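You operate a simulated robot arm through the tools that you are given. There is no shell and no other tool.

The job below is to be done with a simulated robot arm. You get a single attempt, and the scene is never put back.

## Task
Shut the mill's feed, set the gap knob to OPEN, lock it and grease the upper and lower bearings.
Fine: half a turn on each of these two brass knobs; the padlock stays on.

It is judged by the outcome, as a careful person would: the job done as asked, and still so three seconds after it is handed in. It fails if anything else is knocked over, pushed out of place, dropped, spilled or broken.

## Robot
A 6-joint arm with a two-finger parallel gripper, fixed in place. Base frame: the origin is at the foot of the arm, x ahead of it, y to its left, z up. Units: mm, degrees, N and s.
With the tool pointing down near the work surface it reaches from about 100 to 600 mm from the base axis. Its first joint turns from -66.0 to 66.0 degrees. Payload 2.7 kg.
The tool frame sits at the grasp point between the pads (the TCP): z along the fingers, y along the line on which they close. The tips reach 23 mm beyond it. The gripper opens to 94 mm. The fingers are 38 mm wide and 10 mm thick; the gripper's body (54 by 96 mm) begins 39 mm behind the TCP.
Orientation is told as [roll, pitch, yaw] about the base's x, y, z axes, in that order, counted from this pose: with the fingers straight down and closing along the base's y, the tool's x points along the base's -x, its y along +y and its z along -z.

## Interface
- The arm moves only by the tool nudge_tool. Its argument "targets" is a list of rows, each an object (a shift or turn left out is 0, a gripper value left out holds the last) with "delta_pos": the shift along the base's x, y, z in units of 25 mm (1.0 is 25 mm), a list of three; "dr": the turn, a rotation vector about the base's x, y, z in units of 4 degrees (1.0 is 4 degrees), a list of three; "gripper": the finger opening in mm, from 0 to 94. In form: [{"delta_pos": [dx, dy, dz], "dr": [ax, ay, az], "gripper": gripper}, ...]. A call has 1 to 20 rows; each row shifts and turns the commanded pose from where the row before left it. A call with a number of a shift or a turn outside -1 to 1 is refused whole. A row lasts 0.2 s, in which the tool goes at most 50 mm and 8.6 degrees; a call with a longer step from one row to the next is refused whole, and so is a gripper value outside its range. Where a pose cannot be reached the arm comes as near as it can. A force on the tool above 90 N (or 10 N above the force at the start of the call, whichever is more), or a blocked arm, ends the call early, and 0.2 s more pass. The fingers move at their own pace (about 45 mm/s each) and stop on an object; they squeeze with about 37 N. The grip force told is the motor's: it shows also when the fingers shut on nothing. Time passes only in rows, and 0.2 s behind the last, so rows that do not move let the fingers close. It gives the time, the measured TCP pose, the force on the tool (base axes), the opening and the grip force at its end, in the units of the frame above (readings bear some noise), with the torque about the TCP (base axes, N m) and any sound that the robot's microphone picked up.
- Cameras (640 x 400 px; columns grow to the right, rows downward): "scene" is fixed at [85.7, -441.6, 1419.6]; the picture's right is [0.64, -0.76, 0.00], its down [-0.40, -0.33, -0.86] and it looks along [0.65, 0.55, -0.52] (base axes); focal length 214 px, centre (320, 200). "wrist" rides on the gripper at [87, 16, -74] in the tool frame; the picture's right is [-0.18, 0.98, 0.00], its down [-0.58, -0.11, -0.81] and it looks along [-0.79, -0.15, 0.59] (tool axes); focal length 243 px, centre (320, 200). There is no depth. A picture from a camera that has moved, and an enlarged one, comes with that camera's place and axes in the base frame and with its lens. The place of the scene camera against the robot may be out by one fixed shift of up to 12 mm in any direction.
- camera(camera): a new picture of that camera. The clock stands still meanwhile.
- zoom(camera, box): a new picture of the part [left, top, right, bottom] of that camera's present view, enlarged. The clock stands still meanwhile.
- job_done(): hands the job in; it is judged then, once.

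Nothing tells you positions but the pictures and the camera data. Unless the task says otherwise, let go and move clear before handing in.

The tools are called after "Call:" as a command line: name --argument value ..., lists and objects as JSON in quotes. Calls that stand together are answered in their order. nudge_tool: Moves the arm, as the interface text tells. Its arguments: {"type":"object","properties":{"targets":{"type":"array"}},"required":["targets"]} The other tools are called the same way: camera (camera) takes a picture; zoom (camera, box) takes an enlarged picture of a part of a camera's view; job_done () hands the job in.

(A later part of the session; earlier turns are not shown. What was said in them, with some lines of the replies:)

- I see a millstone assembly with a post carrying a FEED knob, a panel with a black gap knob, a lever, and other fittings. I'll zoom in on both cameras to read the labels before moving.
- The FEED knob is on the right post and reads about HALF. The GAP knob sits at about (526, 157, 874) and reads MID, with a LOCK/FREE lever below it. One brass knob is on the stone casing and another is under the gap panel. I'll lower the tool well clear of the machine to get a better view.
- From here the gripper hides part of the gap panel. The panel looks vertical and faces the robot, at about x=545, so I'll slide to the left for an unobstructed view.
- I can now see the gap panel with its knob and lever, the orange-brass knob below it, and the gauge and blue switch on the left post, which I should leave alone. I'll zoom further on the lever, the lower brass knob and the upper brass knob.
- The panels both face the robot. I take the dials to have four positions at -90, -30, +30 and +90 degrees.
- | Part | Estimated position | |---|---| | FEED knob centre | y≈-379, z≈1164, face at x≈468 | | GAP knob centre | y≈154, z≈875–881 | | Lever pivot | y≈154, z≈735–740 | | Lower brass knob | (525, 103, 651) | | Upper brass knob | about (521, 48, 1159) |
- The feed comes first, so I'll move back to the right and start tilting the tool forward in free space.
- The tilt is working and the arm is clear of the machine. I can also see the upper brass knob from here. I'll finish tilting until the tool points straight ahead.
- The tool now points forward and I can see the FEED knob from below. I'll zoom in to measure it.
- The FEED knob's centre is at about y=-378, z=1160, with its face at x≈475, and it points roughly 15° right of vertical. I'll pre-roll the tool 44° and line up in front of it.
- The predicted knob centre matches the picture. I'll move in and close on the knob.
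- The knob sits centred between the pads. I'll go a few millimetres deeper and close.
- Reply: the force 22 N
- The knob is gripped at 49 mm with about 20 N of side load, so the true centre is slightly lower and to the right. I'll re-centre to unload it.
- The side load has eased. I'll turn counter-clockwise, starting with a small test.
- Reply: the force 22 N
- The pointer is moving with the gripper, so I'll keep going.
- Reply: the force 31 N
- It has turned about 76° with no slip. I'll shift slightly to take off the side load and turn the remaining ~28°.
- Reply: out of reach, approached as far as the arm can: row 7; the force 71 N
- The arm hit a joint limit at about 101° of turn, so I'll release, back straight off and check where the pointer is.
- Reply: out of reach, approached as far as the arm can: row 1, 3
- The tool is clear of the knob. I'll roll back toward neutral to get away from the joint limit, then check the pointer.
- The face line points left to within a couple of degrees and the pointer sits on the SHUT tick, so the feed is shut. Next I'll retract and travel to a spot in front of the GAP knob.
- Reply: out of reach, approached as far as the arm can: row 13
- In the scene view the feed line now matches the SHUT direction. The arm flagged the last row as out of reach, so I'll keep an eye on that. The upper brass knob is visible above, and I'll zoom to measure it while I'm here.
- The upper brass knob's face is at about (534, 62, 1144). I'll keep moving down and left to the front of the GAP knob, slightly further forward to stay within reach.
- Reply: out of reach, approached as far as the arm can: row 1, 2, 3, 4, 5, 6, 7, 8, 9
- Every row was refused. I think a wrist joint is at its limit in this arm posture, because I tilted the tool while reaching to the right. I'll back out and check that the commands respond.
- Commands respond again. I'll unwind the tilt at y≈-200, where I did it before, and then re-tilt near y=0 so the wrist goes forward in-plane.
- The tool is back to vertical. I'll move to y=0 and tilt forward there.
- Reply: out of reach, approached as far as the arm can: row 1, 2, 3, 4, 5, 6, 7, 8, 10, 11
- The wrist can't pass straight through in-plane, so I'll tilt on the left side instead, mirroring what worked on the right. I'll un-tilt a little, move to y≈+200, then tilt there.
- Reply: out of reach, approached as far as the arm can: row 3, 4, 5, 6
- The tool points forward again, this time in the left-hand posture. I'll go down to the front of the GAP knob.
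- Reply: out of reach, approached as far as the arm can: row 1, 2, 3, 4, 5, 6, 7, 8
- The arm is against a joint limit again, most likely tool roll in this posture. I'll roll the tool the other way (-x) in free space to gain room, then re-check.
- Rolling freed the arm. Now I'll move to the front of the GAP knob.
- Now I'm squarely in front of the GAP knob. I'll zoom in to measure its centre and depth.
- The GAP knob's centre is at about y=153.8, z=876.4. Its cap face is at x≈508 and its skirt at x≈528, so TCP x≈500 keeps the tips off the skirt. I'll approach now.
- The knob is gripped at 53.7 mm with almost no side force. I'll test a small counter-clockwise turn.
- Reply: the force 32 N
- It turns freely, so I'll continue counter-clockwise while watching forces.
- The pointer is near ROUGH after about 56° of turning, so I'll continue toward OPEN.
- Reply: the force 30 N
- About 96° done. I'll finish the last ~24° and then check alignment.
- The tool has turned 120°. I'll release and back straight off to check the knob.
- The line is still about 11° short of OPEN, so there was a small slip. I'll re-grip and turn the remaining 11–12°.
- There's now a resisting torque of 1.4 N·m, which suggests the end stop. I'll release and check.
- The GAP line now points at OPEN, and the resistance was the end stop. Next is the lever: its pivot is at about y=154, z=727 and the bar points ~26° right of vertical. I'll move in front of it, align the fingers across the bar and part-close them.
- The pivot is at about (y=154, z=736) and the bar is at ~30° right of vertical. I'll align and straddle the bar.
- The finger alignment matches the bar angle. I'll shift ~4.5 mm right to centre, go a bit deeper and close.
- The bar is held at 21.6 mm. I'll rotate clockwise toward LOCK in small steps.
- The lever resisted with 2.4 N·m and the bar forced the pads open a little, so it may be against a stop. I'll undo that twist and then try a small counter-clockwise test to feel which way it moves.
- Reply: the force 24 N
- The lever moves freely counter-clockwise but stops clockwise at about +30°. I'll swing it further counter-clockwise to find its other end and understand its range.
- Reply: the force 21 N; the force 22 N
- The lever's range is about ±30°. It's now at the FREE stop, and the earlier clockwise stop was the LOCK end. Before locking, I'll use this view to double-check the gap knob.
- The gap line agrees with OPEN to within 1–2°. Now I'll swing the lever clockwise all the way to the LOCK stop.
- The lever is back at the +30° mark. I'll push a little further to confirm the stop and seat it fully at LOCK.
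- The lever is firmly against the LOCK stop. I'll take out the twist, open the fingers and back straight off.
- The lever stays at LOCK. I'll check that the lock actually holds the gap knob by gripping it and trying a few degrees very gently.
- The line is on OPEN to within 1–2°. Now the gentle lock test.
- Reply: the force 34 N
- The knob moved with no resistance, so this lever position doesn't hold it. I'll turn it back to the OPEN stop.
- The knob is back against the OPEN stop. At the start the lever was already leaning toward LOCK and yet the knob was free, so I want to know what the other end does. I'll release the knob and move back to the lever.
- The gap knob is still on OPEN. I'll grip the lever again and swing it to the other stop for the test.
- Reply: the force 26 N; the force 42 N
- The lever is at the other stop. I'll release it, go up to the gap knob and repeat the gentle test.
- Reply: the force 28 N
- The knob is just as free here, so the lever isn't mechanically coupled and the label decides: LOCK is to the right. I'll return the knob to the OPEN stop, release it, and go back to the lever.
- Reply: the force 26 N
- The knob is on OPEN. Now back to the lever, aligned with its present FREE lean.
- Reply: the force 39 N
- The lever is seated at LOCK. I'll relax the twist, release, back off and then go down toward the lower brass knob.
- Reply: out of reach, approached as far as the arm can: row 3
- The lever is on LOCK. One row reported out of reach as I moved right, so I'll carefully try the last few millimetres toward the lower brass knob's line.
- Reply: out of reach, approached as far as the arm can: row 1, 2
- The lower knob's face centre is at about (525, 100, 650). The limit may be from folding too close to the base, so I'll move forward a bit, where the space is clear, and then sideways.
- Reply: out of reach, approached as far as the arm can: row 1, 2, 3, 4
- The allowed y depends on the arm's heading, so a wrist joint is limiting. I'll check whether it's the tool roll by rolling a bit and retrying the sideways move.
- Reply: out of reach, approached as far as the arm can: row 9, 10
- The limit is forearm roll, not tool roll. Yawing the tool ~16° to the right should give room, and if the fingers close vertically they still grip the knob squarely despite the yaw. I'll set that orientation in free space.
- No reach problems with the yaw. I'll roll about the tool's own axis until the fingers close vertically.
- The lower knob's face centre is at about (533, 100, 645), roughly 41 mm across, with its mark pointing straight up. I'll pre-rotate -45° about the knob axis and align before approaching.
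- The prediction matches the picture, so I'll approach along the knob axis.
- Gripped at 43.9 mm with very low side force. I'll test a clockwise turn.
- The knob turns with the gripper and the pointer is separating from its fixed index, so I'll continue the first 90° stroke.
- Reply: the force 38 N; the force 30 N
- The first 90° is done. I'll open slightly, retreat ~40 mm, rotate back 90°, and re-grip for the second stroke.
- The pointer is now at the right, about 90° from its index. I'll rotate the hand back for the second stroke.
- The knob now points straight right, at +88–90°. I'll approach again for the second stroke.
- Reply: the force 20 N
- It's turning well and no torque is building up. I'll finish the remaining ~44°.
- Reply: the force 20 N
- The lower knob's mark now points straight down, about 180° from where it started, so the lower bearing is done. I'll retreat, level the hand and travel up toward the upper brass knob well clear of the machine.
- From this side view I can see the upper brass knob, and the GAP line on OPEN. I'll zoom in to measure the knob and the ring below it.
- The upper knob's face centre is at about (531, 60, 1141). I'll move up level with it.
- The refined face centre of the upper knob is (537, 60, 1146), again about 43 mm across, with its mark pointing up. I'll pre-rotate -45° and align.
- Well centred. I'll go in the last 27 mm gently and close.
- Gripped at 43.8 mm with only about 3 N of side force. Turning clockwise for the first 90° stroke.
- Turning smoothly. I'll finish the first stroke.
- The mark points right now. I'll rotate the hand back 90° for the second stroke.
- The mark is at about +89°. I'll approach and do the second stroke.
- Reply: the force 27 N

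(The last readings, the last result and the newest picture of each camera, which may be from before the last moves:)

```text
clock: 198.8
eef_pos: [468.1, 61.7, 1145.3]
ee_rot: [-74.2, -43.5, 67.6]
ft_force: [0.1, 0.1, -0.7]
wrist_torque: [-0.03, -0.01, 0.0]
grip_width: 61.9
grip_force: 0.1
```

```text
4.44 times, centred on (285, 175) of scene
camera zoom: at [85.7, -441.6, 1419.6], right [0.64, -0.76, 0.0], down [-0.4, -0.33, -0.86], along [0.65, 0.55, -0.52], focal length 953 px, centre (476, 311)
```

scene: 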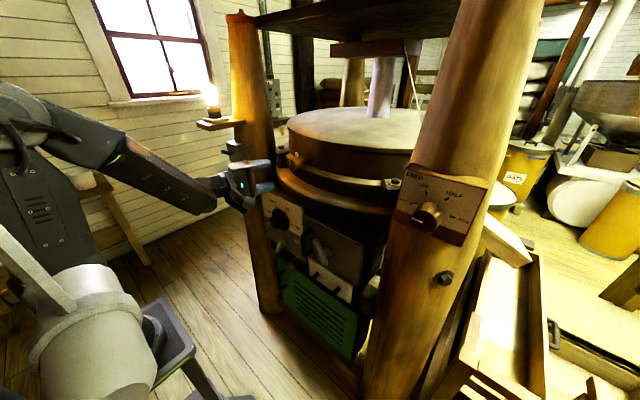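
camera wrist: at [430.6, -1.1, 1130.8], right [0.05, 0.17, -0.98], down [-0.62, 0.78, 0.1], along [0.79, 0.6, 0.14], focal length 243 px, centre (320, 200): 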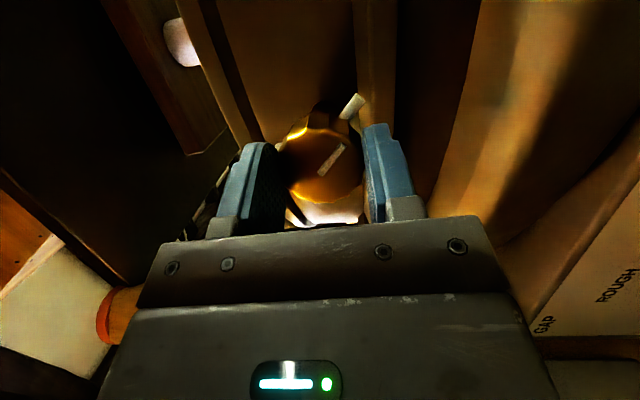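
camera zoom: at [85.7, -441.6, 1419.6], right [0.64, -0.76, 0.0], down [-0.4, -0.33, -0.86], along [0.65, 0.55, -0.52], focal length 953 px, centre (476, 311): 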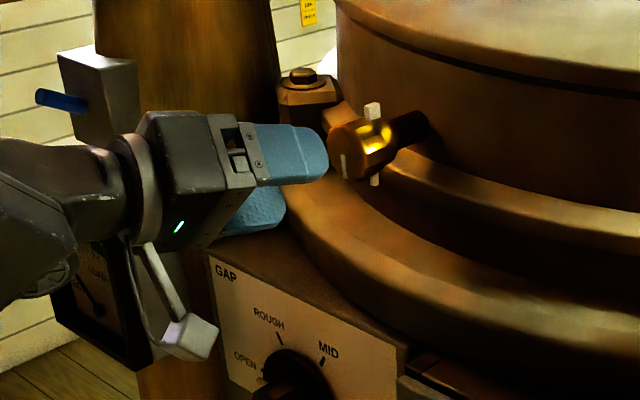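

The upper knob's mark now points straight down, a half turn from its index. I'll back away clear of the machine and do a final inspection of everything.

Call:
nudge_tool --targets '[{"delta_pos": [-0.9, 0.5, 0]}, {"delta_pos": [-0.9, 0.8, 0]}, {"delta_pos": [-0.6, 1, 0]}, {"delta_pos": [-0.3, 1, 0]}, {}]'

Call:
camera --camera "scene"

Call:
zoom --camera "scene" --box '[250, 180, 350, 280]'

Call:
zoom --camera "scene" --box '[395, 160, 485, 240]'

Call:
zoom --camera "scene" --box '[265, 135, 325, 185]'

Call:
camera --camera "wrist"

```text
clock: 200.0
eef_pos: [398.9, 144.0, 1143.4]
ee_rot: [-74.1, -43.5, 67.5]
ft_force: [-0.4, 0.0, -0.7]
wrist_torque: [-0.02, 0.02, -0.03]
grip_width: 62.1
grip_force: 0.0
```

```text
taken
```

scene: 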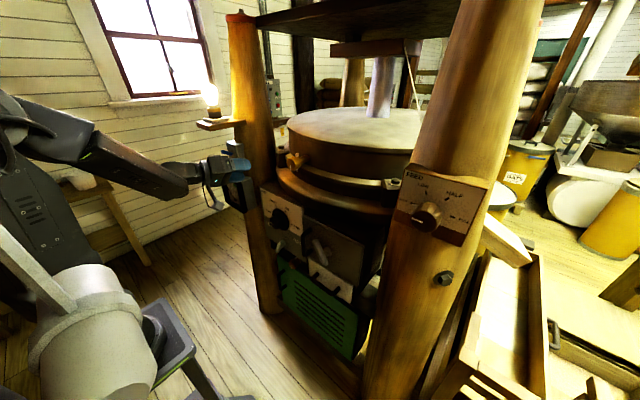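

```text
4.00 times, centred on (300, 230) of scene
camera zoom: at [85.7, -441.6, 1419.6], right [0.64, -0.76, 0.0], down [-0.4, -0.33, -0.86], along [0.65, 0.55, -0.52], focal length 858 px, centre (400, 80)
```

zoom: 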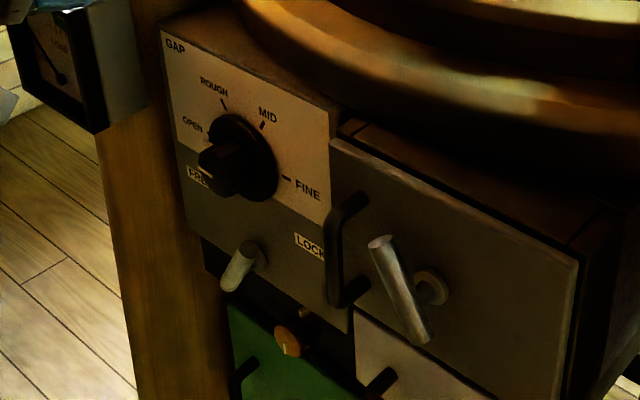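

```text
5.00 times, centred on (440, 200) of scene
camera zoom: at [85.7, -441.6, 1419.6], right [0.64, -0.76, 0.0], down [-0.4, -0.33, -0.86], along [0.65, 0.55, -0.52], focal length 1072 px, centre (-280, 200)
```

zoom: 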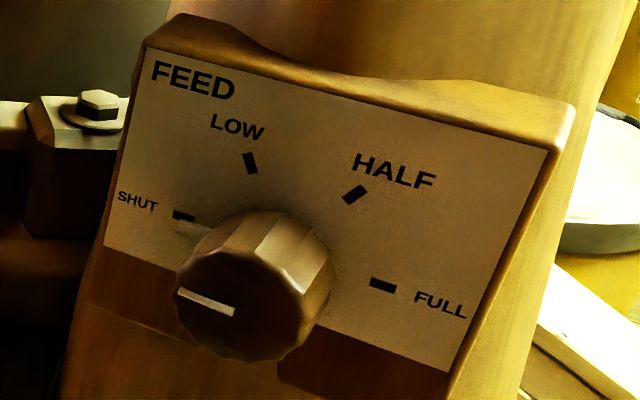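

```text
8.00 times, centred on (295, 160) of scene
camera zoom: at [85.7, -441.6, 1419.6], right [0.64, -0.76, 0.0], down [-0.4, -0.33, -0.86], along [0.65, 0.55, -0.52], focal length 1716 px, centre (520, 520)
```

zoom: 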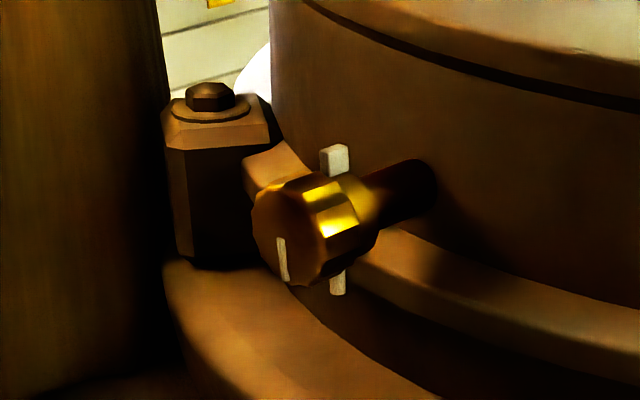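

```text
taken
camera wrist: at [304.1, 112.9, 1089.9], right [0.05, 0.83, -0.56], down [-0.61, 0.47, 0.64], along [0.79, 0.31, 0.53], focal length 243 px, centre (320, 200)
```

wrist: 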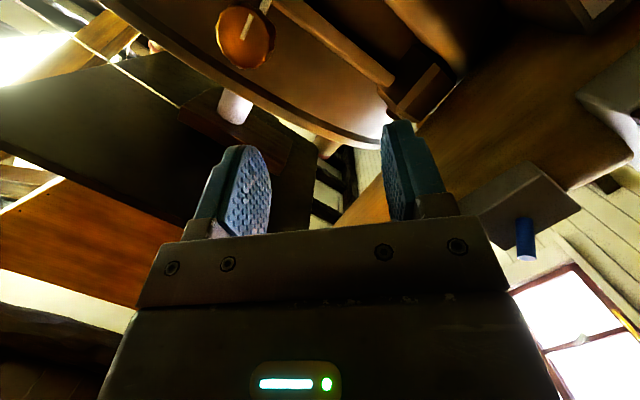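

FEED is on SHUT, GAP is on OPEN at its end stop, and the lever is seated at LOCK. Both brass knobs have been turned half a turn, and nothing else has moved. The gripper is open and clear of the machine, so I'm handing in.

Call:
job_done

```text
The job is handed in.
```

I finished the job and handed it in, but the LOCK lever doesn't seem to hold the gap knob. In the last pictures everything was where you asked and nothing else looked moved.

- **Feed:** the FEED knob is on SHUT, within about 2° of the mark.
- **Gap:** the GAP knob is on OPEN, against its end stop.
- **Lock:** the lever is against its stop on the LOCK side. It was already leaning to LOCK at the start, and the gap knob still turned freely. I tested the knob with the lever at LOCK and at FREE, and it turned a few degrees either way. I put it back on OPEN each time and left the lever at LOCK, going by the label.
- **Grease:** the upper and lower brass knobs each got half a turn clockwise. Each took two 90° strokes and ended within about 5° of a full half turn. You didn't give a direction, so I chose clockwise.

I didn't see the padlock itself, only a yellow tag by the electrical box at the back, and I kept away from that area. The gripper is open and clear of the mill.
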